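You operate a simulated robot arm through the tools that you are given. There is no shell and no other tool. Be economical: measure what you need, move in short steps, check, and stop when the job is done.

You are at the controls of a simulated two-armed robot. One attempt, no reset.

## Task
On the lid of the ottoman, fold the striped cloth in half, so that it is half as long.

Only the result counts: the job must be done as asked and must still hold three seconds after the hand-in. Knocking over, shifting, dropping, spilling or breaking anything else fails it. A push-on lid holds only when it is set on centred and level and pressed home; a screw cap is set on level and turned clockwise until tight. Flat cloth is picked up by pressing the open fingertips on it (5 to 10 N) and closing them slowly along it; thin cloth reads only 2 to 8 mm in the jaws.

## Robot
Two 7-joint arms with two-finger parallel grippers on one trunk, on a base that drives. Base frame: it is fixed to the floor where the robot stands at the start and does not move with it; the origin is under the middle of the robot, x ahead of it, y to its left, z up. Units: mm, rad, N and s.
The left shoulder is at the start at [70, 163, 795], the right one opposite. Places, roughly: lid of the ottoman [600, -100, 500]. Payload 3.43 kg a hand.
Tool frame (each hand has its own): the origin (TCP) lies between the finger pads and is the grasp point; the fingertips stand 34 mm ahead of it; z points along the fingers, y is the line along which they close. Largest opening 128 mm; finger width 24, thickness 12; the body of the gripper, 48 by 130 mm, starts 96 mm behind the TCP.
Orientation is told as [roll, pitch, yaw] about the base's x, y, z axes, in that order, counted from this pose: with the fingers straight down and closing along the base's y, the tool's x points along the base's -x, its y along +y and its z along -z.

## Interface
- The arms move only by the tool apply_moves. It takes "left_steps", "right_steps" or both (then of equal length, played together; a hand with none holds still); each is a list that holds one entry, the list of rows, each a list of 7 numbers: the shift along the base's x, y, z in units of 100 mm (1.0 is 100 mm), then the turn, a rotation vector about the base's x, y, z in units of 180 degrees (1.0 is 180 degrees), then the opening, from 0 (shut) to 1 (fully open). In form: [[[dx, dy, dz, ax, ay, az, claw], ...]]. A call has 1 to 8 rows; each row is the pose to reach, as a shift and turn from the pose commanded when the call began. A call with a number of a shift or a turn outside -1 to 1 is refused whole. Rows are played at 5 a second. More than 50 mm and 0.15 rad between two rows, or a gripper value outside its range, and nothing of the call is played. Where a pose cannot be reached the arm comes as near as it can. A force on the tool above 40 N (or 10 N above the force at the start of the call, whichever is more), or a blocked arm, ends the call early, and 0.2 s more pass. Each finger travels about 153 mm/s and halts on what it meets, pressing with about 23 N; the grip force reading is that of the motor and also rises with nothing between the fingers. The clock runs only during rows and for 0.2 s after the last one: add rows that repeat a pose to give the fingers time. The reply holds the time, the measured pose of the TCP, the force on the tool along the base axes, the opening and the grip force, in the units named above and with some noise.
- Cameras (640 x 400 px; columns grow to the right, rows downward): "scene" is now at [133.8, -2.5, 1008.7]; the picture's right is [-0.00, -1.00, 0.00], its down [-0.70, 0.00, -0.71] and it looks along [0.71, -0.00, -0.70] (base axes); focal length 259 px, centre (320, 200). "left" rides on the left gripper at [76, 11, -160] in its tool frame; the picture's right is [-0.15, 0.99, 0.00], its down [-0.88, -0.13, -0.46] and it looks along [-0.45, -0.07, 0.89] (tool axes); focal length 234 px, centre (320, 200). "right" rides on the right gripper at [76, -11, -160] in its tool frame; the picture's right is [0.15, 0.99, 0.00], its down [-0.88, 0.13, -0.46] and it looks along [-0.45, 0.07, 0.89] (tool axes); focal length 234 px, centre (320, 200). There is no depth. A picture from a camera that has moved, and an enlarged one, comes with that camera's place and axes in the base frame and with its lens.
- grab_frame(camera): a new picture of that camera. The clock stands still meanwhile.
- raise_lower(by): slides the trunk up (or, below 0, down) by that many mm; the arms and the scene camera ride with it, the base frame stays. It gives what a move gives, with no picture.
- roll_base(legs): drives the robot by 1 to 6 legs, each [ahead, left, turn to the left] in mm, mm and rad, along the robot's own axes; the way and the turn of a leg run together, so that a leg with both is an arc; at most 1500 mm and 3.142 rad a leg. The arms and the cameras ride along, it lands a little off, and it stops where it bumps. It gives what a move gives.
- aim_head(pan, tilt): turns the head with the scene camera to pan (to the left, within 1.501 rad either way) and tilt (down, from -0.506 to 1.204), counted from straight ahead of the robot. It gives what a move gives.
- close_up(camera, box): a new picture of the part [left, top, right, bottom] of that camera's present view, enlarged. The clock stands still meanwhile.
- close_job(): hands the job in; it is judged then, once.

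Go step by step. Nothing tells you exact positions but the pictures and the camera data: compare them with the known pose of the tool, close in by small moves and look again before you grip or let go. The budget is 120 turns and 92 pictures, counting those below and the enlarged ones. Unless the task says otherwise, let go and move clear before handing in, and close with one line.

The tools are called after ">>>" by a JSON object that holds its "op" and its "data". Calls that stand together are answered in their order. apply_moves: Moves the arms, as the interface text tells. Its arguments: {"type":"object","properties":{"left_steps":{"type":"array","items":{"type":"array","items":{"type":"array","items":{"type":"number"}}}},"right_steps":{"type":"array","items":{"type":"array","items":{"type":"array","items":{"type":"number"}}}}},"required":[]} The other tools are called the same way: raise_lower (by) slides the trunk up or down; roll_base (legs) drives the base; aim_head (pan, tilt) turns the head that bears the scene camera; grab_frame (camera) takes a picture; close_up (camera, box) takes an enlarged picture of a part of a camera's view; close_job () hands the job in.

At the start:

```text
time: 0.0
left_tcp_pos: [678.9, 244.3, 648.9]
left_tcp_rot: [-0.001, -0.002, 0.003]
left_ft_force: [-0.6, 0.1, 0.5]
left_grip_width: 127.9
left_grasp_force: 0.0
right_tcp_pos: [711.2, -239.7, 635.4]
right_tcp_rot: [0.002, 0.0, 0.001]
right_ft_force: [-0.1, -0.6, 0.1]
right_grip_width: 128.0
right_grasp_force: 0.1
trunk travel left (down, up): [-275.0, 665.0]
robot x, y, heading: [-0.6, 0.3, 0.001]
head pan, tilt: [-0.002, 0.777]
```

scene: 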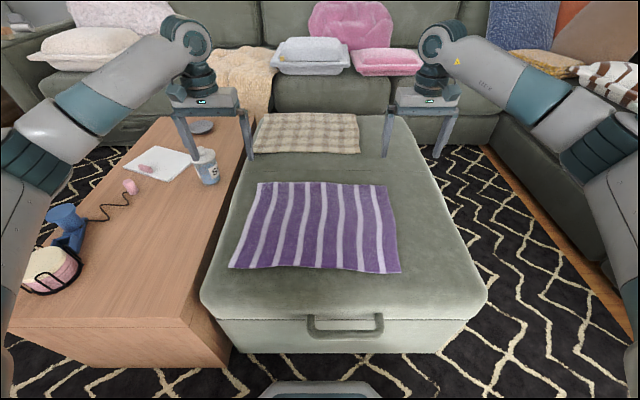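
right: 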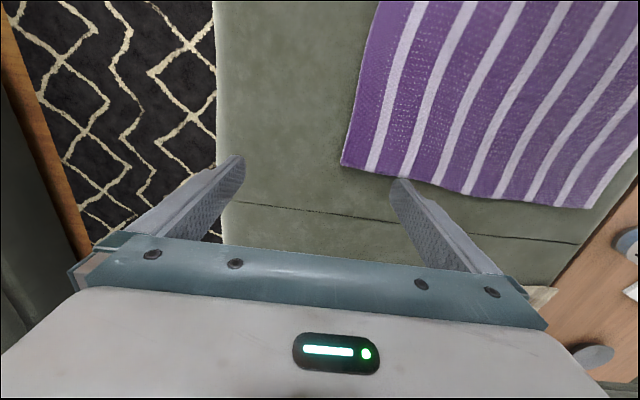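
left: 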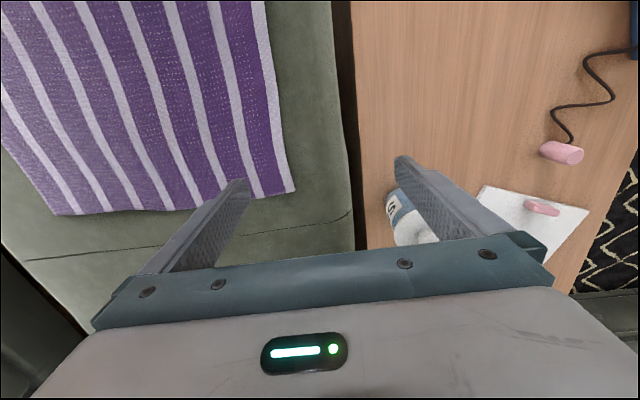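

The cloth's stripes run along x. Triangulating the scene and right pictures puts it at about z 490, spanning x 432–735 and y -200 to +200. I'll fold the right edge onto the left edge, with the right hand at the near corner and the left hand at the far corner. First I move the hands over there, high up.

>>> {"op": "apply_moves", "data": {"right_steps": [[[-0.5, 0, 0, 0, 0, 0, 1], [-1, 0, 0, 0, 0, 0, 1]]], "left_steps": [[[0, -0.5, 0, 0, 0, 0, 1], [0, -1, 0, 0, 0, 0, 1]]]}}

>>> {"op": "close_up", "data": {"camera": "scene", "box": [200, 160, 440, 310]}}

```text
time: 0.6
left_tcp_pos: [677.8, 143.1, 647.8]
left_tcp_rot: [-0.001, 0.002, 0.002]
left_ft_force: [0.6, 0.6, -0.5]
left_grip_width: 127.8
left_grasp_force: 0.1
right_tcp_pos: [609.9, -238.6, 639.1]
right_tcp_rot: [-0.001, 0.0, -0.001]
right_ft_force: [0.1, 0.7, 0.0]
right_grip_width: 128.0
right_grasp_force: 0.0
trunk travel left (down, up): [-275.0, 665.0]
robot x, y, heading: [-3.7, 3.2, 0.001]
head pan, tilt: [-0.002, 0.777]
```

```text
2.67 times, centred on (320, 235) of scene
camera zoom: at [133.6, -3.0, 1008.8], right [0.0, -1.0, 0.0], down [-0.7, 0.0, -0.71], along [0.71, 0.0, -0.7], focal length 691 px, centre (320, 107)
```

zoom: 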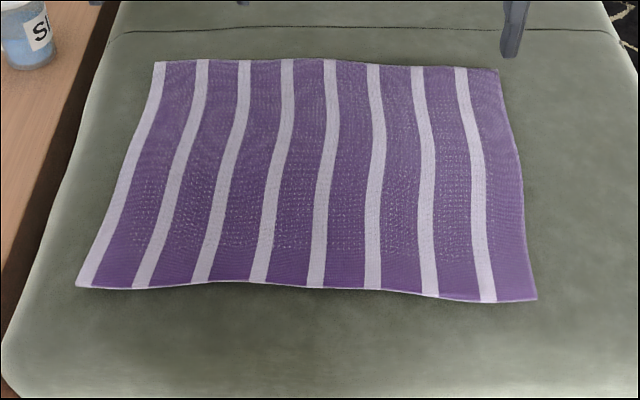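

Clear view: the right edge runs from about (721,-205) through (598,-202) to (432,-185). I continue the approach.

>>> {"op": "apply_moves", "data": {"right_steps": [[[-0.49, 0.1, 0, 0, 0, 0, 1], [-0.98, 0.2, 0, 0, 0, 0, 0.6]]], "left_steps": [[[0, -0.5, 0, 0, 0, 0, 1], [0, -1, 0, 0, 0, 0, 0.6]]]}}

>>> {"op": "apply_moves", "data": {"right_steps": [[[-0.2, 0.1, -0.2, 0, 0, 0, 0.4], [-0.4, 0.2, -0.4, 0, 0, 0, 0.4]]], "left_steps": [[[0, -0.5, 0, 0, 0, 0, 0.4], [0, -1, 0, 0, 0, 0, 0.4]]]}}

>>> {"op": "grab_frame", "data": {"camera": "scene"}}

```text
time: 1.2
left_tcp_pos: [680.2, 41.0, 648.7]
left_tcp_rot: [0.0, 0.0, 0.002]
left_ft_force: [0.0, -0.3, 0.4]
left_grip_width: 76.8
left_grasp_force: 0.1
right_tcp_pos: [512.5, -221.1, 637.5]
right_tcp_rot: [-0.001, 0.0, -0.001]
right_ft_force: [-1.4, 0.1, -0.3]
right_grip_width: 76.8
right_grasp_force: 0.0
trunk travel left (down, up): [-275.0, 665.0]
robot x, y, heading: [-0.9, 0.6, 0.0]
head pan, tilt: [-0.002, 0.777]
```

```text
time: 1.8
left_tcp_pos: [678.9, -58.3, 648.7]
left_tcp_rot: [0.002, -0.002, 0.002]
left_ft_force: [0.1, 0.5, -0.3]
left_grip_width: 51.3
left_grasp_force: 0.1
right_tcp_pos: [472.9, -201.0, 595.2]
right_tcp_rot: [0.001, 0.0, -0.001]
right_ft_force: [-0.6, 0.2, -0.7]
right_grip_width: 51.1
right_grasp_force: 0.1
trunk travel left (down, up): [-275.0, 665.0]
robot x, y, heading: [0.6, 0.5, -0.002]
head pan, tilt: [-0.002, 0.777]
```

```text
87 pictures are left
camera scene: at [133.8, -3.1, 1008.7], right [0.0, -1.0, 0.0], down [-0.7, 0.0, -0.71], along [0.71, 0.0, -0.7], focal length 259 px, centre (320, 200)
```

scene: 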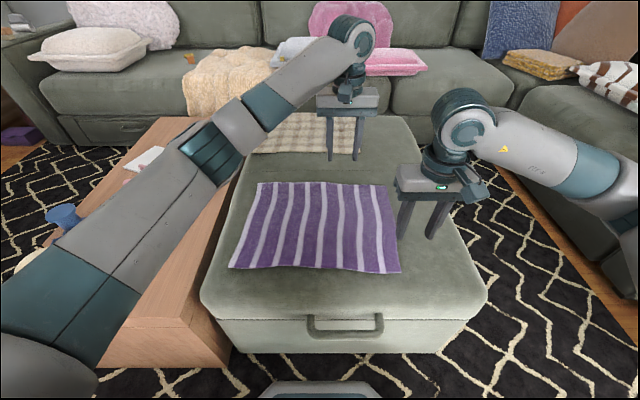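

The arms clear each other. I bring the left hand over the far right corner.

>>> {"op": "apply_moves", "data": {"left_steps": [[[0, -0.45, -0.1, 0, 0, 0, 0.4], [0, -0.9, -0.2, 0, 0, 0, 0.4]]]}}

>>> {"op": "apply_moves", "data": {"left_steps": [[[0.05, -0.18, -0.2, 0, 0, 0, 0.4], [0.1, -0.36, -0.4, 0, 0, 0, 0.4]]]}}

>>> {"op": "grab_frame", "data": {"camera": "left"}}

>>> {"op": "grab_frame", "data": {"camera": "right"}}

>>> {"op": "grab_frame", "data": {"camera": "scene"}}

```text
time: 2.4
left_tcp_pos: [679.1, -146.4, 629.4]
left_tcp_rot: [0.001, -0.001, 0.001]
left_ft_force: [-0.3, 0.1, -0.8]
left_grip_width: 51.2
left_grasp_force: 0.1
right_tcp_pos: [474.6, -201.4, 596.2]
right_tcp_rot: [0.0, 0.001, -0.001]
right_ft_force: [-0.7, 0.6, 0.0]
right_grip_width: 50.9
right_grasp_force: 0.1
trunk travel left (down, up): [-275.0, 665.0]
robot x, y, heading: [-3.8, 3.0, -0.003]
head pan, tilt: [-0.002, 0.777]
```

```text
time: 3.0
left_tcp_pos: [690.2, -181.6, 588.6]
left_tcp_rot: [0.001, -0.001, 0.002]
left_ft_force: [0.1, -0.3, -0.7]
left_grip_width: 51.3
left_grasp_force: 0.1
right_tcp_pos: [474.9, -200.3, 594.4]
right_tcp_rot: [0.0, 0.0, 0.002]
right_ft_force: [-0.4, 0.8, 0.4]
right_grip_width: 51.3
right_grasp_force: 0.0
trunk travel left (down, up): [-275.0, 665.0]
robot x, y, heading: [1.5, 2.7, -0.002]
head pan, tilt: [-0.002, 0.777]
```

```text
86 pictures are left
camera left: at [614.2, -171.7, 746.9], right [0.14, 0.99, 0.0], down [0.88, -0.13, 0.45], along [0.45, -0.06, -0.89], focal length 234 px, centre (320, 200)
```

left: 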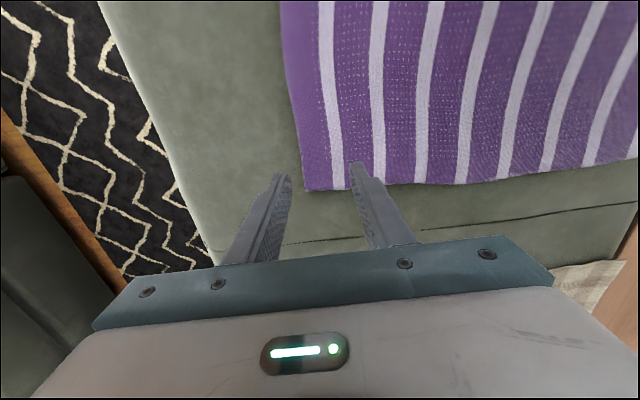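

```text
85 pictures are left
camera right: at [398.5, -211.7, 754.8], right [-0.15, 0.99, 0.0], down [0.88, 0.13, 0.46], along [0.45, 0.07, -0.89], focal length 234 px, centre (320, 200)
```

right: 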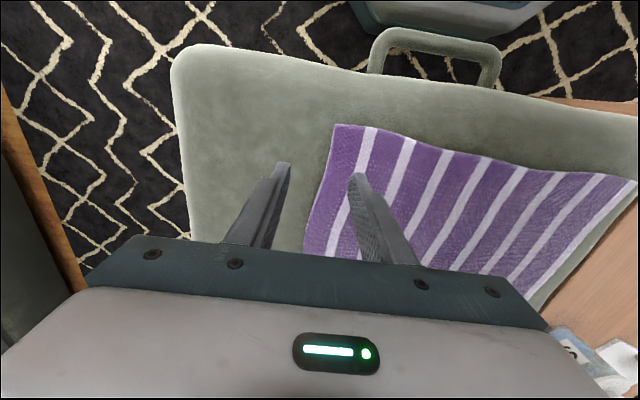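

```text
84 pictures are left
camera scene: at [133.8, -2.9, 1008.7], right [0.0, -1.0, 0.0], down [-0.7, 0.0, -0.71], along [0.71, 0.0, -0.7], focal length 259 px, centre (320, 200)
```

scene: 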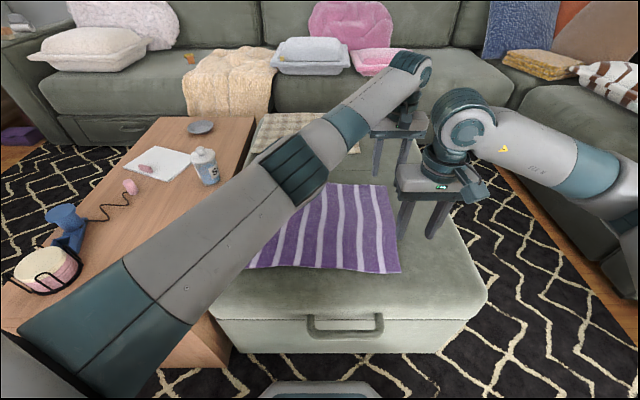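

The wrist cameras confirm the corners at about (728,-204) and (437,-189), z≈490. I position over the cloth just inside the edge and lower to near contact.

>>> {"op": "apply_moves", "data": {"right_steps": [[[-0.15, 0.35, -0.1, 0, 0, 0, 0.25], [-0.15, 0.35, -0.35, 0, 0, 0, 0.25], [-0.15, 0.35, -0.58, 0, 0, 0, 0.25], [-0.15, 0.35, -0.58, 0, 0, 0, 0.25]]], "left_steps": [[[0.1, 0.04, -0.1, 0, 0, 0, 0.25], [0.1, 0.04, -0.35, 0, 0, 0, 0.25], [0.1, 0.04, -0.52, 0, 0, 0, 0.25], [0.1, 0.04, -0.52, 0, 0, 0, 0.25]]]}}

>>> {"op": "grab_frame", "data": {"camera": "left"}}

>>> {"op": "grab_frame", "data": {"camera": "right"}}

```text
time: 4.0
left_tcp_pos: [697.8, -179.1, 538.1]
left_tcp_rot: [-0.001, 0.001, 0.002]
left_ft_force: [0.2, -0.4, -0.4]
left_grip_width: 32.1
left_grasp_force: 0.0
right_tcp_pos: [461.2, -163.7, 537.3]
right_tcp_rot: [0.0, 0.0, 0.0]
right_ft_force: [-0.4, -0.6, 0.5]
right_grip_width: 31.7
right_grasp_force: 0.1
trunk travel left (down, up): [-275.0, 665.0]
robot x, y, heading: [-0.0, 2.4, -0.001]
head pan, tilt: [-0.002, 0.777]
```

```text
83 pictures are left
camera left: at [622.2, -168.2, 695.7], right [0.15, 0.99, 0.0], down [0.88, -0.13, 0.46], along [0.45, -0.07, -0.89], focal length 234 px, centre (320, 200)
```

left: 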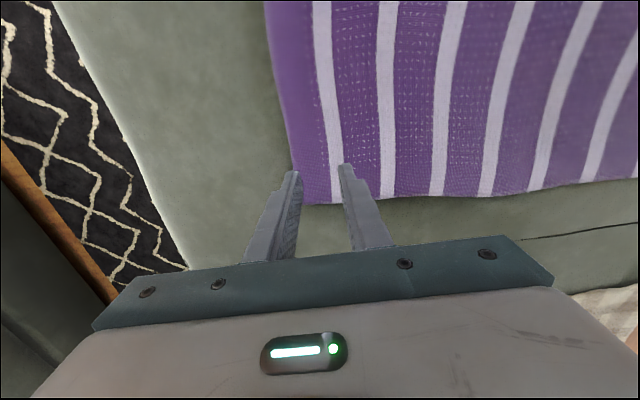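

```text
82 pictures are left
camera right: at [384.1, -174.4, 696.7], right [-0.15, 0.99, 0.0], down [0.88, 0.13, 0.46], along [0.45, 0.07, -0.89], focal length 234 px, centre (320, 200)
```

right: 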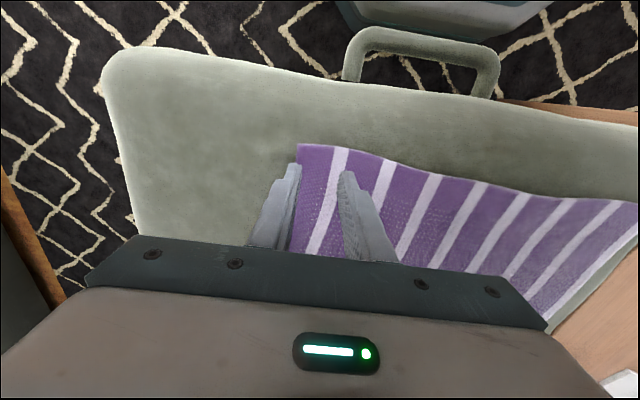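

Both hands are about 14 mm above the cloth with the outer fingers just at its edge. I lower towards contact.

>>> {"op": "apply_moves", "data": {"right_steps": [[[0, 0, -0.06, 0, 0, 0, 0.25], [0, 0, -0.12, 0, 0, 0, 0.25], [0, 0, -0.12, 0, 0, 0, 0.25]]], "left_steps": [[[0, 0.05, -0.06, 0, 0, 0, 0.25], [0, 0.05, -0.12, 0, 0, 0, 0.25], [0, 0.05, -0.12, 0, 0, 0, 0.25]]]}}

```text
time: 4.8
left_tcp_pos: [698.5, -173.1, 525.1]
left_tcp_rot: [0.0, 0.001, 0.002]
left_ft_force: [0.3, -0.1, 0.2]
left_grip_width: 32.0
left_grasp_force: 0.1
right_tcp_pos: [459.5, -164.2, 526.2]
right_tcp_rot: [0.0, 0.0, 0.001]
right_ft_force: [-0.3, -0.2, -0.2]
right_grip_width: 32.2
right_grasp_force: 0.0
trunk travel left (down, up): [-275.0, 665.0]
robot x, y, heading: [2.5, -3.6, 0.001]
head pan, tilt: [-0.002, 0.777]
```

No contact yet, so I go down a few more millimetres.

>>> {"op": "apply_moves", "data": {"right_steps": [[[0, 0, -0.02, 0, 0, 0, 0.25], [0, 0, -0.04, 0, 0, 0, 0.25], [0, 0, -0.04, 0, 0, 0, 0.25]]], "left_steps": [[[0, 0, -0.02, 0, 0, 0, 0.25], [0, 0, -0.04, 0, 0, 0, 0.25], [0, 0, -0.04, 0, 0, 0, 0.25]]]}}

```text
time: 5.6
left_tcp_pos: [698.8, -171.4, 521.3]
left_tcp_rot: [0.0, 0.0, 0.003]
left_ft_force: [0.4, 0.7, 0.1]
left_grip_width: 32.3
left_grasp_force: 0.0
right_tcp_pos: [458.8, -164.7, 520.5]
right_tcp_rot: [-0.001, 0.001, 0.001]
right_ft_force: [0.5, -0.2, 0.4]
right_grip_width: 31.8
right_grasp_force: 0.1
trunk travel left (down, up): [-275.0, 665.0]
robot x, y, heading: [2.9, -1.1, -0.002]
head pan, tilt: [-0.002, 0.777]
```

>>> {"op": "apply_moves", "data": {"right_steps": [[[0, 0, -0.02, 0, 0, 0, 0.25], [0, 0, -0.04, 0, 0, 0, 0.25], [0, 0, -0.04, 0, 0, 0, 0.25]]], "left_steps": [[[0, 0, -0.02, 0, 0, 0, 0.25], [0, 0, -0.04, 0, 0, 0, 0.25], [0, 0, -0.04, 0, 0, 0, 0.25]]]}}

```text
time: 6.4
left_tcp_pos: [698.9, -172.7, 516.7]
left_tcp_rot: [0.0, 0.0, 0.003]
left_ft_force: [1.1, 0.6, -0.6]
left_grip_width: 31.7
left_grasp_force: 0.1
right_tcp_pos: [458.4, -164.6, 517.4]
right_tcp_rot: [0.001, 0.0, 0.001]
right_ft_force: [0.2, 0.1, -0.4]
right_grip_width: 31.8
right_grasp_force: 0.1
trunk travel left (down, up): [-275.0, 665.0]
robot x, y, heading: [-0.6, 2.1, -0.003]
head pan, tilt: [-0.002, 0.777]
```

Still no force, so I keep lowering in small steps.

>>> {"op": "apply_moves", "data": {"right_steps": [[[0, 0, -0.02, 0, 0, 0, 0.25], [0, 0, -0.03, 0, 0, 0, 0.25], [0, 0, -0.03, 0, 0, 0, 0.25]]], "left_steps": [[[0, 0, -0.02, 0, 0, 0, 0.25], [0, 0, -0.03, 0, 0, 0, 0.25], [0, 0, -0.03, 0, 0, 0, 0.25]]]}}

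>>> {"op": "grab_frame", "data": {"camera": "left"}}

>>> {"op": "grab_frame", "data": {"camera": "right"}}

```text
time: 7.2
left_tcp_pos: [698.5, -171.9, 513.7]
left_tcp_rot: [0.002, 0.0, 0.003]
left_ft_force: [0.8, -0.5, 0.4]
left_grip_width: 32.1
left_grasp_force: 0.1
right_tcp_pos: [457.2, -165.8, 515.7]
right_tcp_rot: [0.001, -0.001, 0.001]
right_ft_force: [-0.2, -0.5, 0.2]
right_grip_width: 31.9
right_grasp_force: 0.0
trunk travel left (down, up): [-275.0, 665.0]
robot x, y, heading: [2.3, 1.8, -0.005]
head pan, tilt: [-0.002, 0.777]
```

```text
81 pictures are left
camera left: at [623.2, -162.0, 672.6], right [0.15, 0.99, 0.0], down [0.88, -0.13, 0.46], along [0.45, -0.07, -0.89], focal length 234 px, centre (320, 200)
```

left: 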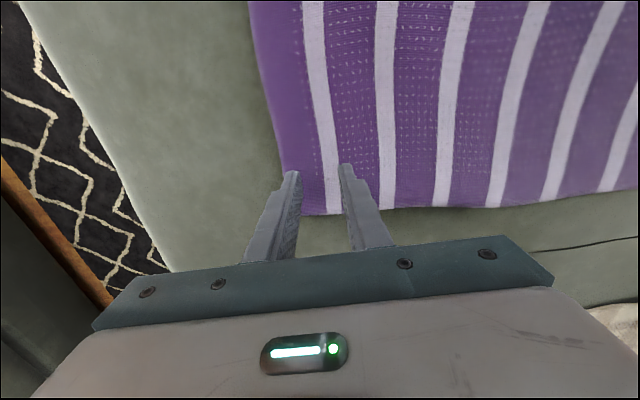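

```text
80 pictures are left
camera right: at [382.3, -176.0, 674.6], right [-0.15, 0.99, 0.0], down [0.88, 0.13, 0.46], along [0.45, 0.07, -0.89], focal length 234 px, centre (320, 200)
```

right: 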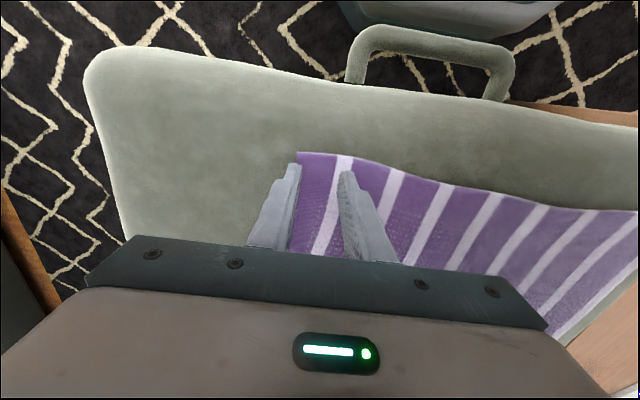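

The fingertips are still above the cloth, so I keep descending.

>>> {"op": "apply_moves", "data": {"right_steps": [[[0, 0, -0.02, 0, 0, 0, 0.25], [0, 0, -0.05, 0, 0, 0, 0.25], [0, 0, -0.05, 0, 0, 0, 0.25]]], "left_steps": [[[0, 0, -0.02, 0, 0, 0, 0.25], [0, 0, -0.04, 0, 0, 0, 0.25], [0, 0, -0.04, 0, 0, 0, 0.25]]]}}

>>> {"op": "apply_moves", "data": {"right_steps": [[[0, 0, -0.01, 0, 0, 0, 0.25], [0, 0, -0.02, 0, 0, 0, 0.25], [0, 0, -0.02, 0, 0, 0, 0.25]]], "left_steps": [[[0, 0, -0.01, 0, 0, 0, 0.25], [0, 0, -0.02, 0, 0, 0, 0.25], [0, 0, -0.02, 0, 0, 0, 0.25]]]}}

```text
time: 8.0
left_tcp_pos: [699.0, -172.9, 509.8]
left_tcp_rot: [0.0, 0.001, 0.002]
left_ft_force: [0.3, -0.4, 0.5]
left_grip_width: 32.0
left_grasp_force: 0.1
right_tcp_pos: [458.2, -165.1, 510.5]
right_tcp_rot: [0.0, 0.001, -0.001]
right_ft_force: [-0.3, 0.3, 0.3]
right_grip_width: 32.1
right_grasp_force: 0.1
trunk travel left (down, up): [-275.0, 665.0]
robot x, y, heading: [1.2, -2.8, -0.005]
head pan, tilt: [-0.002, 0.777]
```

```text
time: 8.8
left_tcp_pos: [698.0, -172.1, 508.2]
left_tcp_rot: [0.0, -0.002, 0.0]
left_ft_force: [3.1, -1.7, 3.5]
left_grip_width: 32.1
left_grasp_force: 0.1
right_tcp_pos: [457.4, -165.1, 508.4]
right_tcp_rot: [0.001, 0.0, -0.001]
right_ft_force: [-2.2, -0.9, 4.0]
right_grip_width: 32.3
right_grasp_force: 0.0
trunk travel left (down, up): [-275.0, 665.0]
robot x, y, heading: [0.8, -4.3, -0.003]
head pan, tilt: [-0.002, 0.777]
```

Contact came at TCP z≈508, with about 4 N on each hand. I press 1 mm more and close slowly.

>>> {"op": "apply_moves", "data": {"right_steps": [[[0, 0, -0.01, 0, 0, 0, 0.25], [0, 0, -0.01, 0, 0, 0, 0.21], [0, 0, -0.01, 0, 0, 0, 0.17], [0, 0, -0.01, 0, 0, 0, 0.13], [0, 0, -0.01, 0, 0, 0, 0.09], [0, 0, -0.01, 0, 0, 0, 0.05], [0, 0, -0.01, 0, 0, 0, 0.0], [0, 0, -0.01, 0, 0, 0, 0.0]]], "left_steps": [[[0, 0, -0.01, 0, 0, 0, 0.25], [0, 0, -0.01, 0, 0, 0, 0.21], [0, 0, -0.01, 0, 0, 0, 0.17], [0, 0, -0.01, 0, 0, 0, 0.13], [0, 0, -0.01, 0, 0, 0, 0.09], [0, 0, -0.01, 0, 0, 0, 0.05], [0, 0, -0.01, 0, 0, 0, 0.0], [0, 0, -0.01, 0, 0, 0, 0.0]]]}}

>>> {"op": "grab_frame", "data": {"camera": "left"}}

>>> {"op": "grab_frame", "data": {"camera": "right"}}

```text
time: 10.6
left_tcp_pos: [698.3, -173.1, 508.5]
left_tcp_rot: [0.0, -0.001, 0.003]
left_ft_force: [1.1, -1.2, 8.8]
left_grip_width: 0.0
left_grasp_force: 23.0
right_tcp_pos: [457.6, -164.1, 506.5]
right_tcp_rot: [-0.001, -0.002, 0.0]
right_ft_force: [1.1, 0.0, 10.2]
right_grip_width: 0.0
right_grasp_force: 23.3
trunk travel left (down, up): [-275.0, 665.0]
robot x, y, heading: [-4.4, 0.7, -0.005]
head pan, tilt: [-0.002, 0.777]
```

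```text
79 pictures are left
camera left: at [622.4, -161.9, 666.2], right [0.15, 0.99, 0.0], down [0.88, -0.13, 0.46], along [0.45, -0.07, -0.89], focal length 234 px, centre (320, 200)
```

left: 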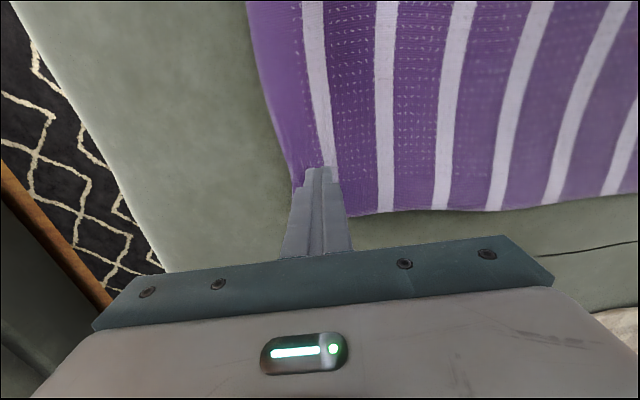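

```text
78 pictures are left
camera right: at [381.5, -176.0, 666.9], right [-0.15, 0.99, 0.0], down [0.88, 0.13, 0.46], along [0.45, 0.07, -0.89], focal length 234 px, centre (320, 200)
```

right: 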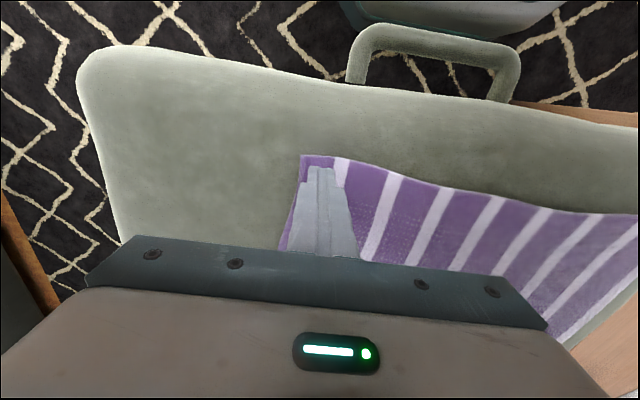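

The jaws shut to 0, so no cloth was caught. The outer finger was probably at or off the edge. I lift, reopen wider and shift inward so both fingertips stand on the cloth.

>>> {"op": "apply_moves", "data": {"right_steps": [[[0, 0, 0.1, 0, 0, 0, 0.0], [0, 0.1, 0.1, 0, 0, 0, 0.2], [0, 0.13, 0.1, 0, 0, 0, 0.3], [0, 0.13, 0.03, 0, 0, 0, 0.3], [0, 0.13, 0.01, 0, 0, 0, 0.3], [0, 0.13, 0.005, 0, 0, 0, 0.3], [0, 0.13, 0.005, 0, 0, 0, 0.3]]], "left_steps": [[[0, 0, 0.1, 0, 0, 0, 0.0], [0, 0.1, 0.1, 0, 0, 0, 0.2], [0, 0.1, 0.1, 0, 0, 0, 0.3], [0, 0.1, 0.03, 0, 0, 0, 0.3], [0, 0.1, 0.01, 0, 0, 0, 0.3], [0, 0.1, 0.005, 0, 0, 0, 0.3], [0, 0.1, 0.005, 0, 0, 0, 0.3]]]}}

>>> {"op": "grab_frame", "data": {"camera": "left"}}

>>> {"op": "grab_frame", "data": {"camera": "right"}}

```text
time: 12.2
left_tcp_pos: [699.0, -162.3, 507.3]
left_tcp_rot: [0.0, -0.003, 0.002]
left_ft_force: [1.0, 0.6, 6.9]
left_grip_width: 38.3
left_grasp_force: 0.1
right_tcp_pos: [458.7, -152.5, 508.0]
right_tcp_rot: [-0.001, -0.001, 0.0]
right_ft_force: [-3.8, 0.8, 5.4]
right_grip_width: 38.5
right_grasp_force: 0.0
trunk travel left (down, up): [-275.0, 665.0]
robot x, y, heading: [1.9, 4.1, -0.001]
head pan, tilt: [-0.002, 0.777]
```

```text
77 pictures are left
camera left: at [622.3, -151.8, 666.7], right [0.15, 0.99, 0.0], down [0.88, -0.13, 0.46], along [0.45, -0.07, -0.89], focal length 234 px, centre (320, 200)
```

left: 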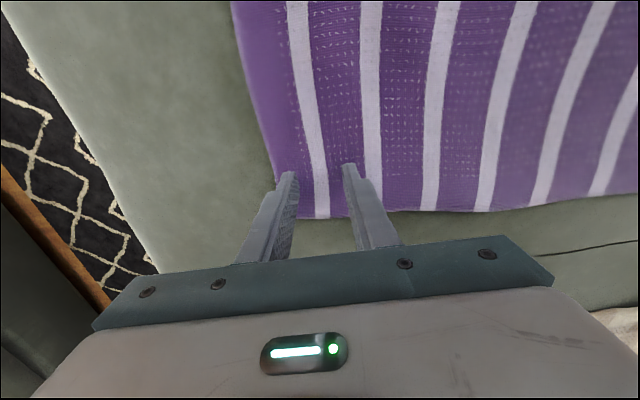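

```text
76 pictures are left
camera right: at [381.6, -163.3, 667.5], right [-0.15, 0.99, 0.0], down [0.88, 0.13, 0.46], along [0.45, 0.07, -0.89], focal length 234 px, centre (320, 200)
```

right: 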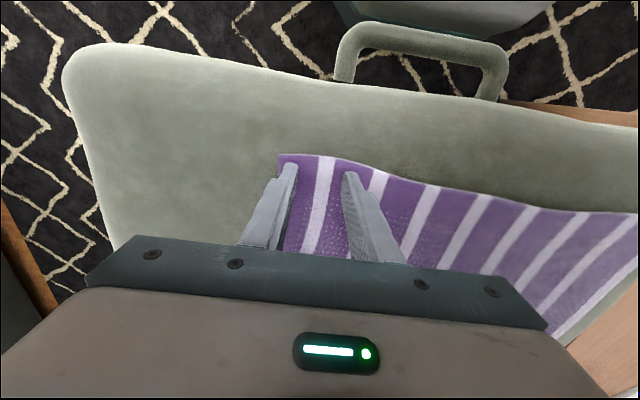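

Both fingertips are on the cloth with 5–7 N. I close slowly.

>>> {"op": "apply_moves", "data": {"right_steps": [[[0, 0, -0.005, 0, 0, 0, 0.28], [0, 0, -0.005, 0, 0, 0, 0.26], [0, 0, -0.005, 0, 0, 0, 0.24], [0, 0, -0.005, 0, 0, 0, 0.22], [0, 0, -0.005, 0, 0, 0, 0.2], [0, 0, -0.005, 0, 0, 0, 0.18], [0, 0, -0.005, 0, 0, 0, 0.16], [0, 0, -0.005, 0, 0, 0, 0.14]]], "left_steps": [[[0, 0, 0, 0, 0, 0, 0.28], [0, 0, 0, 0, 0, 0, 0.26], [0, 0, 0, 0, 0, 0, 0.24], [0, 0, 0, 0, 0, 0, 0.22], [0, 0, 0, 0, 0, 0, 0.2], [0, 0, 0, 0, 0, 0, 0.18], [0, 0, 0, 0, 0, 0, 0.16], [0, 0, 0, 0, 0, 0, 0.14]]]}}

>>> {"op": "grab_frame", "data": {"camera": "left"}}

```text
time: 14.0
left_tcp_pos: [697.7, -161.5, 507.6]
left_tcp_rot: [0.0, -0.001, 0.002]
left_ft_force: [-1.6, 0.9, 10.1]
left_grip_width: 16.8
left_grasp_force: 0.0
right_tcp_pos: [457.2, -152.7, 508.2]
right_tcp_rot: [-0.002, -0.003, 0.0]
right_ft_force: [1.2, 0.2, 6.0]
right_grip_width: 18.6
right_grasp_force: 0.1
trunk travel left (down, up): [-275.0, 665.0]
robot x, y, heading: [3.3, -1.9, 0.001]
head pan, tilt: [-0.002, 0.777]
```

```text
75 pictures are left
camera left: at [622.1, -151.8, 666.7], right [0.15, 0.99, 0.0], down [0.88, -0.13, 0.46], along [0.45, -0.07, -0.89], focal length 234 px, centre (320, 200)
```

left: 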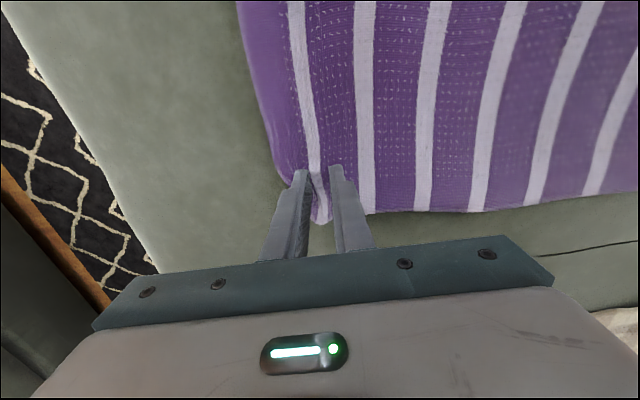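

The cloth is bunching up between the fingers now. I finish the closing.

>>> {"op": "apply_moves", "data": {"right_steps": [[[0, 0, 0, 0, 0, 0, 0.12], [0, 0, 0, 0, 0, 0, 0.1], [0, 0, 0, 0, 0, 0, 0.08], [0, 0, 0, 0, 0, 0, 0.06], [0, 0, 0, 0, 0, 0, 0.04], [0, 0, 0, 0, 0, 0, 0.02], [0, 0, 0, 0, 0, 0, 0], [0, 0, 0, 0, 0, 0, 0]]], "left_steps": [[[0, 0, 0, 0, 0, 0, 0.12], [0, 0, 0, 0, 0, 0, 0.1], [0, 0, 0, 0, 0, 0, 0.08], [0, 0, 0, 0, 0, 0, 0.06], [0, 0, 0, 0, 0, 0, 0.04], [0, 0, 0, 0, 0, 0, 0.02], [0, 0, 0, 0, 0, 0, 0], [0, 0, 0, 0, 0, 0, 0]]]}}

>>> {"op": "grab_frame", "data": {"camera": "left"}}

>>> {"op": "grab_frame", "data": {"camera": "right"}}

```text
time: 15.8
left_tcp_pos: [698.0, -162.3, 507.9]
left_tcp_rot: [0.0, -0.002, 0.0]
left_ft_force: [-4.3, -1.7, 11.6]
left_grip_width: 4.8
left_grasp_force: 23.2
right_tcp_pos: [458.5, -152.0, 509.1]
right_tcp_rot: [0.0, -0.002, 0.001]
right_ft_force: [4.7, 0.8, 5.4]
right_grip_width: 5.5
right_grasp_force: 23.4
trunk travel left (down, up): [-275.0, 665.0]
robot x, y, heading: [1.0, 1.9, 0.001]
head pan, tilt: [-0.002, 0.777]
```

```text
74 pictures are left
camera left: at [622.0, -152.0, 666.7], right [0.15, 0.99, 0.0], down [0.88, -0.13, 0.46], along [0.45, -0.07, -0.89], focal length 234 px, centre (320, 200)
```

left: 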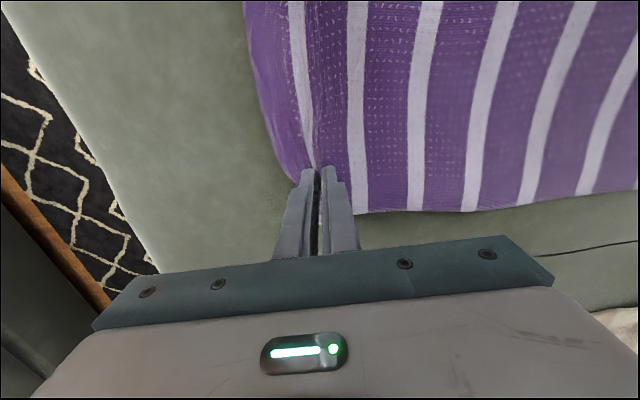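

```text
73 pictures are left
camera right: at [381.2, -163.4, 667.3], right [-0.15, 0.99, 0.0], down [0.88, 0.13, 0.46], along [0.45, 0.07, -0.89], focal length 234 px, centre (320, 200)
```

right: 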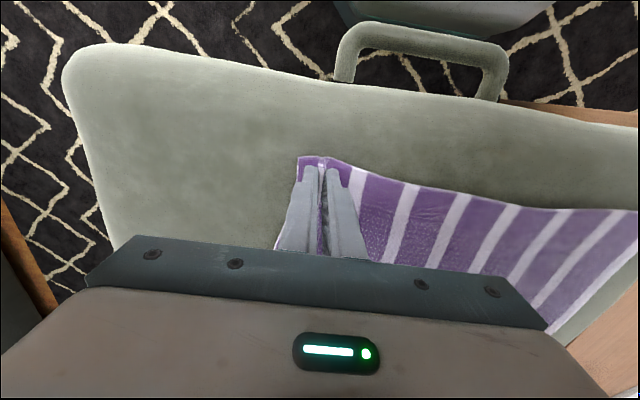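

Both jaws hold about 5 mm of cloth. I lift both hands, moving slightly left to keep the cloth slack, and check how it hangs.

>>> {"op": "apply_moves", "data": {"right_steps": [[[0, 0, 0.15, 0, 0, 0, 0], [0, 0.1, 0.35, 0, 0, 0, 0], [0, 0.25, 0.6, 0, 0, 0, 0], [0, 0.4, 0.8, 0, 0, 0, 0], [0, 0.4, 0.8, 0, 0, 0, 0]]], "left_steps": [[[0, 0, 0.15, 0, 0, 0, 0], [0, 0.1, 0.35, 0, 0, 0, 0], [0, 0.25, 0.6, 0, 0, 0, 0], [0, 0.4, 0.8, 0, 0, 0, 0], [0, 0.4, 0.8, 0, 0, 0, 0]]]}}

>>> {"op": "grab_frame", "data": {"camera": "scene"}}

>>> {"op": "grab_frame", "data": {"camera": "right"}}

```text
time: 17.0
left_tcp_pos: [699.2, -121.6, 587.7]
left_tcp_rot: [0.0, -0.001, 0.002]
left_ft_force: [-3.8, 0.5, 0.2]
left_grip_width: 4.3
left_grasp_force: 23.4
right_tcp_pos: [456.8, -111.3, 589.0]
right_tcp_rot: [0.0, 0.001, -0.001]
right_ft_force: [2.4, 0.1, -1.0]
right_grip_width: 5.2
right_grasp_force: 22.8
trunk travel left (down, up): [-275.0, 665.0]
robot x, y, heading: [-3.4, 2.3, -0.002]
head pan, tilt: [-0.002, 0.777]
```

```text
72 pictures are left
camera scene: at [133.8, -2.7, 1008.7], right [0.0, -1.0, 0.0], down [-0.7, 0.0, -0.71], along [0.71, 0.0, -0.7], focal length 259 px, centre (320, 200)
```

scene: 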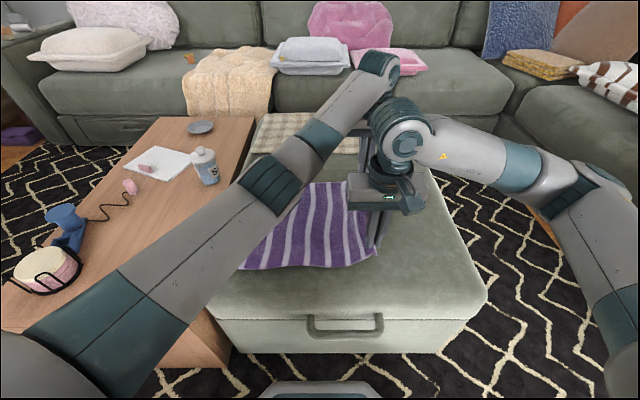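

```text
71 pictures are left
camera right: at [382.3, -122.5, 747.9], right [-0.15, 0.99, 0.0], down [0.88, 0.13, 0.45], along [0.45, 0.07, -0.89], focal length 234 px, centre (320, 200)
```

right: 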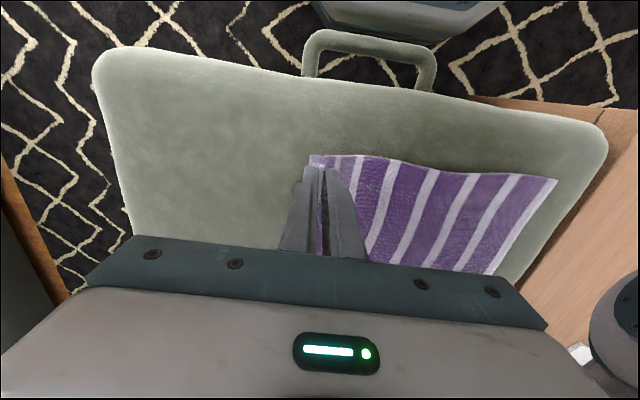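

The cloth hangs well from both hands. I carry the edge left across the fold line at moderate height.

>>> {"op": "apply_moves", "data": {"right_steps": [[[0, 0.3, 0.1, 0, 0, 0, 0], [0, 0.6, 0.2, 0, 0, 0, 0], [0.03, 1.0, 0.25, 0, 0, 0, 0], [0.03, 1.0, 0.25, 0, 0, 0, 0]]], "left_steps": [[[0, 0.3, 0.1, 0, 0, 0, 0], [0, 0.6, 0.2, 0, 0, 0, 0], [0.03, 1.0, 0.25, 0, 0, 0, 0], [0.03, 1.0, 0.25, 0, 0, 0, 0]]]}}

>>> {"op": "grab_frame", "data": {"camera": "scene"}}

>>> {"op": "grab_frame", "data": {"camera": "right"}}

```text
time: 18.0
left_tcp_pos: [704.5, -23.1, 613.4]
left_tcp_rot: [0.0, 0.002, 0.0]
left_ft_force: [-4.4, 0.1, 0.3]
left_grip_width: 4.3
left_grasp_force: 23.0
right_tcp_pos: [460.6, -11.3, 614.2]
right_tcp_rot: [0.0, 0.0, -0.003]
right_ft_force: [4.7, 0.3, 0.0]
right_grip_width: 5.0
right_grasp_force: 22.7
trunk travel left (down, up): [-275.0, 665.0]
robot x, y, heading: [-0.8, 1.2, -0.007]
head pan, tilt: [-0.002, 0.777]
```

```text
70 pictures are left
camera scene: at [133.8, -2.7, 1008.7], right [0.0, -1.0, 0.0], down [-0.7, 0.0, -0.71], along [0.71, 0.0, -0.7], focal length 259 px, centre (320, 200)
```

scene: 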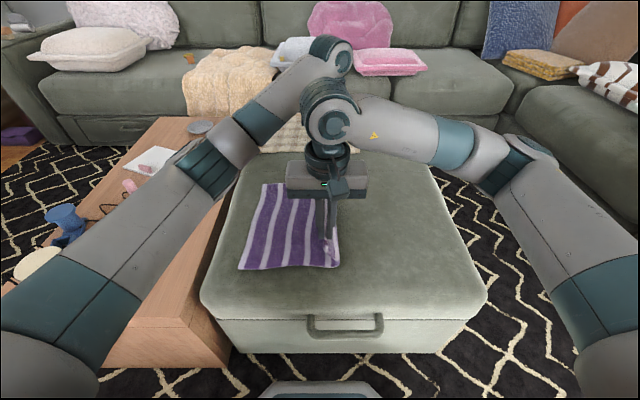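

```text
69 pictures are left
camera right: at [384.9, -22.4, 773.3], right [-0.15, 0.99, 0.0], down [0.88, 0.13, 0.46], along [0.45, 0.07, -0.89], focal length 234 px, centre (320, 200)
```

right: 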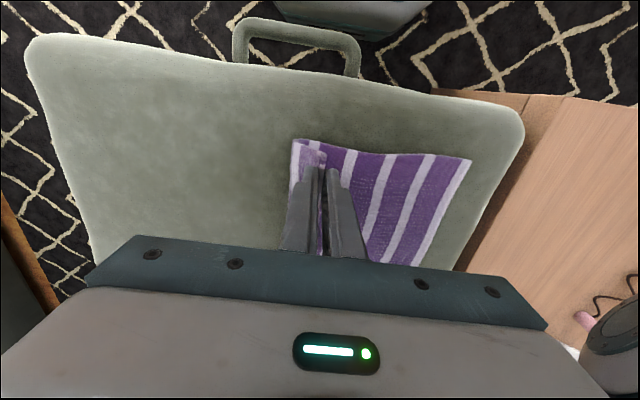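

The sheet is now past the fold line with its left half still flat. I move further left and roll both hands so the fingers lean back toward the fold.

>>> {"op": "apply_moves", "data": {"right_steps": [[[0, 0.25, 0, -0.04, 0, 0, 0], [0.01, 0.5, -0.05, -0.08, 0, 0, 0], [0.02, 0.75, -0.1, -0.12, 0, 0, 0], [0.03, 1.0, -0.15, -0.16, 0, 0, 0], [0.03, 1.0, -0.15, -0.16, 0, 0, 0]]], "left_steps": [[[0, 0.25, 0, -0.04, 0, 0, 0], [0.01, 0.48, -0.05, -0.08, 0, 0, 0], [0.02, 0.7, -0.1, -0.12, 0, 0, 0], [0.03, 0.9, -0.15, -0.16, 0, 0, 0], [0.03, 0.9, -0.15, -0.16, 0, 0, 0]]]}}

>>> {"op": "grab_frame", "data": {"camera": "scene"}}

>>> {"op": "grab_frame", "data": {"camera": "right"}}

>>> {"op": "grab_frame", "data": {"camera": "left"}}

```text
time: 19.2
left_tcp_pos: [704.6, 68.7, 597.5]
left_tcp_rot: [-0.504, 0.001, -0.001]
left_ft_force: [-4.0, -0.3, -0.4]
left_grip_width: 4.3
left_grasp_force: 23.0
right_tcp_pos: [463.4, 88.0, 598.4]
right_tcp_rot: [-0.504, -0.001, 0.002]
right_ft_force: [2.1, -1.0, -1.0]
right_grip_width: 4.9
right_grasp_force: 23.2
trunk travel left (down, up): [-275.0, 665.0]
robot x, y, heading: [-3.8, -0.6, 0.002]
head pan, tilt: [-0.002, 0.777]
```

```text
68 pictures are left
camera scene: at [133.8, -2.6, 1008.7], right [0.0, -1.0, 0.0], down [-0.7, 0.0, -0.71], along [0.71, 0.0, -0.7], focal length 259 px, centre (320, 200)
```

scene: 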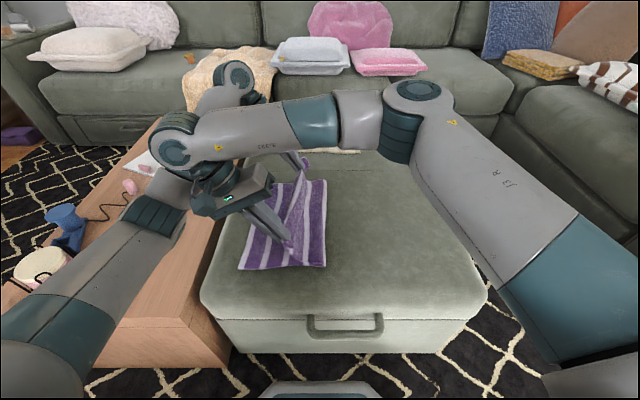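

```text
67 pictures are left
camera right: at [388.2, 155.6, 742.3], right [-0.15, 0.87, -0.48], down [0.88, 0.33, 0.34], along [0.45, -0.37, -0.81], focal length 234 px, centre (320, 200)
```

right: 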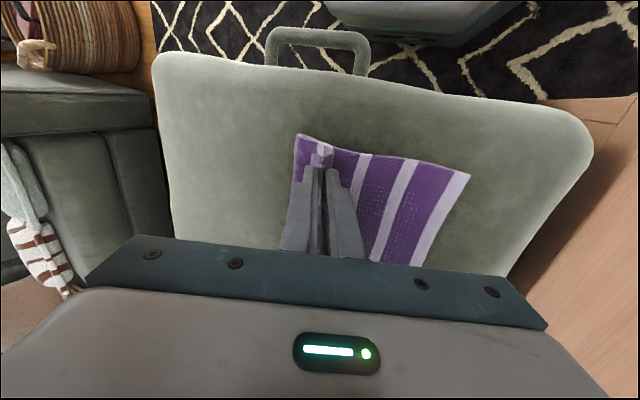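

```text
66 pictures are left
camera left: at [628.3, 154.7, 730.6], right [0.15, 0.87, -0.48], down [0.88, 0.11, 0.46], along [0.45, -0.49, -0.75], focal length 234 px, centre (320, 200)
```

left: 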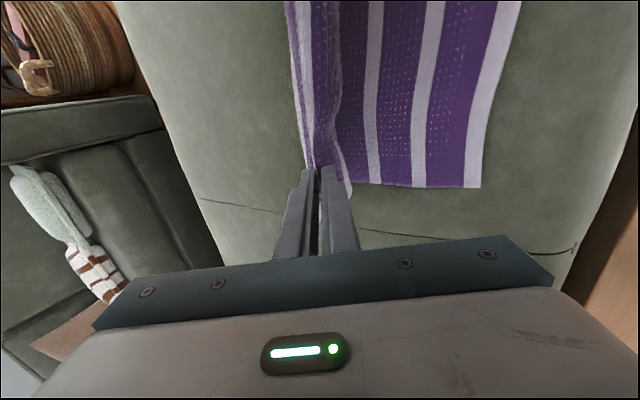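

The cloth slid about 20 mm right, leaving its left edge at y≈178–185, so I adjust the targets to left y≈136 and right y≈145. I move half way down and check the clearance between the arms.

>>> {"op": "apply_moves", "data": {"right_steps": [[[0, 0.15, -0.15, 0.02, 0, 0, 0], [0, 0.3, -0.3, 0.04, 0, 0, 0], [0, 0.4, -0.45, 0.04, 0, 0, 0], [0, 0.4, -0.45, 0.04, 0, 0, 0]]], "left_steps": [[[0, 0.15, -0.15, 0, 0, 0, 0], [0, 0.35, -0.3, 0, 0, 0, 0], [0, 0.5, -0.45, 0, 0, 0, 0], [0, 0.5, -0.45, 0, 0, 0, 0]]]}}

>>> {"op": "grab_frame", "data": {"camera": "scene"}}

>>> {"op": "grab_frame", "data": {"camera": "right"}}

>>> {"op": "grab_frame", "data": {"camera": "left"}}

```text
time: 20.2
left_tcp_pos: [704.7, 118.2, 551.8]
left_tcp_rot: [-0.503, 0.001, 0.001]
left_ft_force: [-3.9, 0.5, 0.1]
left_grip_width: 4.3
left_grasp_force: 23.2
right_tcp_pos: [464.0, 127.9, 551.2]
right_tcp_rot: [-0.376, 0.001, 0.001]
right_ft_force: [4.0, 0.2, 0.9]
right_grip_width: 4.8
right_grasp_force: 23.2
trunk travel left (down, up): [-275.0, 665.0]
robot x, y, heading: [-1.7, -0.7, 0.005]
head pan, tilt: [-0.002, 0.777]
```

```text
65 pictures are left
camera scene: at [133.9, -2.4, 1008.7], right [0.0, -1.0, 0.0], down [-0.7, 0.0, -0.71], along [0.71, 0.0, -0.7], focal length 259 px, centre (320, 200)
```

scene: 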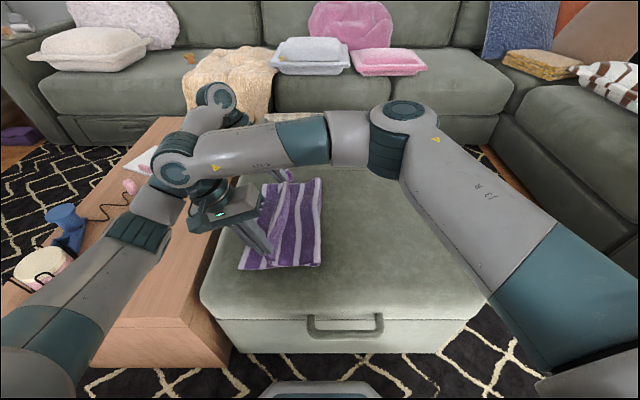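

```text
64 pictures are left
camera right: at [388.2, 176.7, 702.8], right [-0.15, 0.92, -0.36], down [0.88, 0.29, 0.38], along [0.45, -0.27, -0.85], focal length 234 px, centre (320, 200)
```

right: 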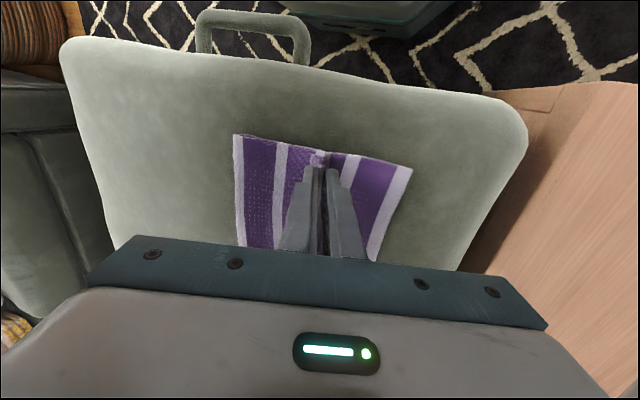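

```text
63 pictures are left
camera left: at [628.9, 204.3, 686.5], right [0.15, 0.87, -0.48], down [0.88, 0.11, 0.46], along [0.45, -0.49, -0.75], focal length 234 px, centre (320, 200)
```

left: 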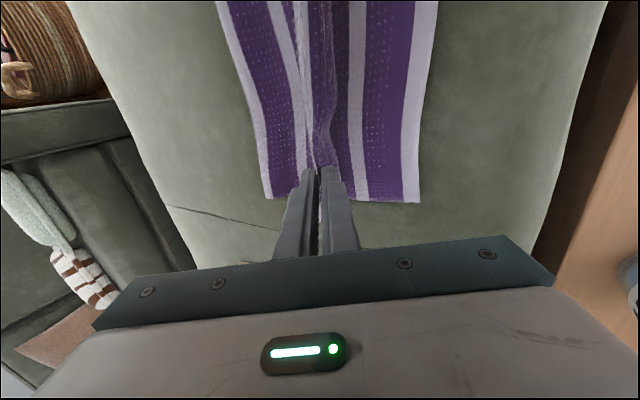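

The fold lies well: the bottom layer's left edge is at y 178–187 and the fold line is near y≈-5. Now I lower to just above the surface at the targets.

>>> {"op": "apply_moves", "data": {"right_steps": [[[0, 0.08, -0.12, 0, 0, 0, 0], [0, 0.15, -0.24, 0, 0, 0, 0], [0, 0.2, -0.33, 0, 0, 0, 0], [0, 0.2, -0.33, 0, 0, 0, 0]]], "left_steps": [[[0, 0.08, -0.12, 0, 0, 0, 0], [0, 0.15, -0.24, 0, 0, 0, 0], [0, 0.2, -0.33, 0, 0, 0, 0], [0, 0.2, -0.33, 0, 0, 0, 0]]]}}

>>> {"op": "grab_frame", "data": {"camera": "right"}}

>>> {"op": "close_up", "data": {"camera": "scene", "box": [180, 150, 380, 290]}}

```text
time: 21.2
left_tcp_pos: [704.9, 138.5, 520.8]
left_tcp_rot: [-0.502, -0.002, 0.001]
left_ft_force: [-1.7, 2.4, 7.1]
left_grip_width: 4.4
left_grasp_force: 22.4
right_tcp_pos: [465.2, 147.4, 519.4]
right_tcp_rot: [-0.377, -0.002, 0.0]
right_ft_force: [4.2, -0.4, 0.8]
right_grip_width: 4.7
right_grasp_force: 24.0
trunk travel left (down, up): [-275.0, 665.0]
robot x, y, heading: [-0.8, 1.8, -0.006]
head pan, tilt: [-0.002, 0.777]
```

```text
62 pictures are left
camera right: at [388.4, 196.4, 671.2], right [-0.15, 0.92, -0.36], down [0.88, 0.29, 0.38], along [0.45, -0.27, -0.85], focal length 234 px, centre (320, 200)
```

right: 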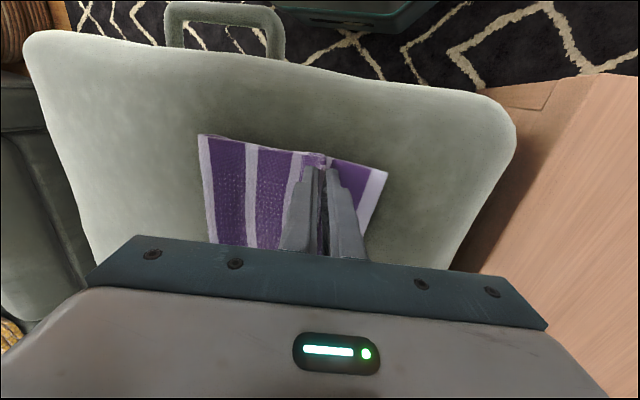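

```text
2.86 times, centred on (280, 220) of scene
camera zoom: at [133.2, -2.4, 1008.9], right [0.0, -1.0, 0.0], down [-0.7, 0.0, -0.71], along [0.71, 0.0, -0.7], focal length 741 px, centre (434, 143)
```

zoom: 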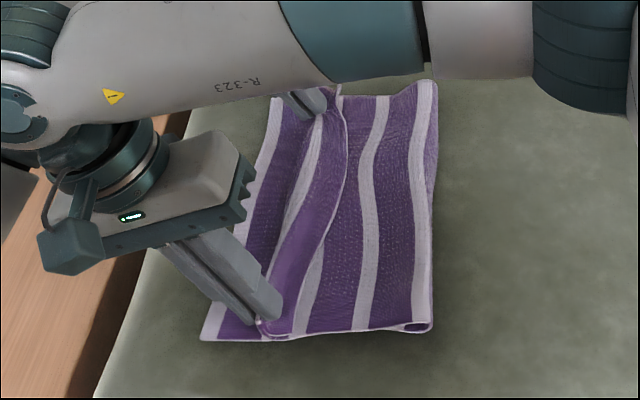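

The edge is over the left edge, but the roughly 30 mm rim outside the grip is folded back on top. I open just a little and back out along the fingers to see how it relaxes.

>>> {"op": "apply_moves", "data": {"right_steps": [[[0, 0, 0, 0, 0, 0, 0.06], [0, 0, 0, 0, 0, 0, 0.12], [0, 0.05, 0.13, 0, 0, 0, 0.14], [0, 0.13, 0.33, 0, 0, 0, 0.14], [0, 0.26, 0.65, 0, 0, 0, 0.14], [0, 0.36, 0.9, 0, 0, 0, 0.14]]], "left_steps": [[[0, 0, 0.02, 0, 0, 0, 0.06], [0, 0, 0.02, 0, 0, 0, 0.12], [0, 0.07, 0.15, 0, 0, 0, 0.14], [0, 0.18, 0.35, 0, 0, 0, 0.14], [0, 0.35, 0.65, 0, 0, 0, 0.14], [0, 0.48, 0.9, 0, 0, 0, 0.14]]]}}

>>> {"op": "close_up", "data": {"camera": "scene", "box": [180, 150, 380, 290]}}

>>> {"op": "grab_frame", "data": {"camera": "left"}}

>>> {"op": "grab_frame", "data": {"camera": "right"}}

```text
time: 22.6
left_tcp_pos: [705.6, 186.1, 610.7]
left_tcp_rot: [-0.503, -0.001, 0.001]
left_ft_force: [0.6, 0.2, 0.5]
left_grip_width: 18.3
left_grasp_force: 0.0
right_tcp_pos: [463.7, 184.4, 608.9]
right_tcp_rot: [-0.378, -0.001, -0.001]
right_ft_force: [-0.8, -0.1, -0.1]
right_grip_width: 18.0
right_grasp_force: 0.1
trunk travel left (down, up): [-275.0, 665.0]
robot x, y, heading: [0.2, -0.9, 0.003]
head pan, tilt: [-0.002, 0.777]
```

```text
2.86 times, centred on (280, 220) of scene
camera zoom: at [133.4, -2.4, 1008.7], right [0.0, -1.0, 0.0], down [-0.7, 0.0, -0.71], along [0.71, 0.0, -0.7], focal length 741 px, centre (434, 143)
```

zoom: 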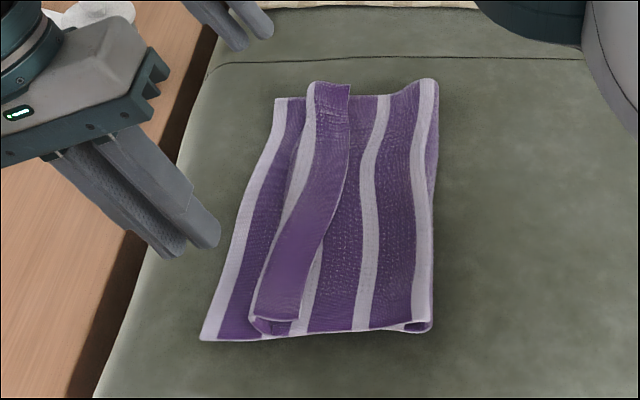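

```text
59 pictures are left
camera left: at [630.0, 271.1, 744.5], right [0.15, 0.87, -0.48], down [0.88, 0.11, 0.46], along [0.45, -0.49, -0.75], focal length 234 px, centre (320, 200)
```

left: 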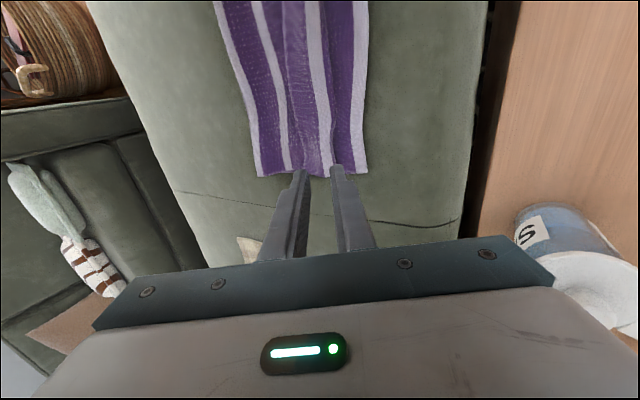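

```text
58 pictures are left
camera right: at [388.0, 233.5, 762.0], right [-0.15, 0.92, -0.36], down [0.88, 0.29, 0.38], along [0.45, -0.27, -0.85], focal length 234 px, centre (320, 200)
```

right: 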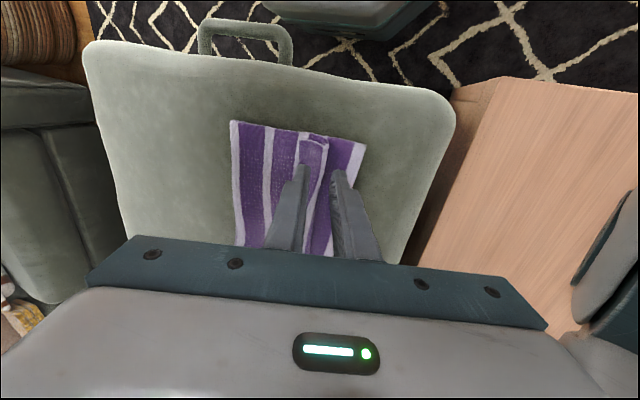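

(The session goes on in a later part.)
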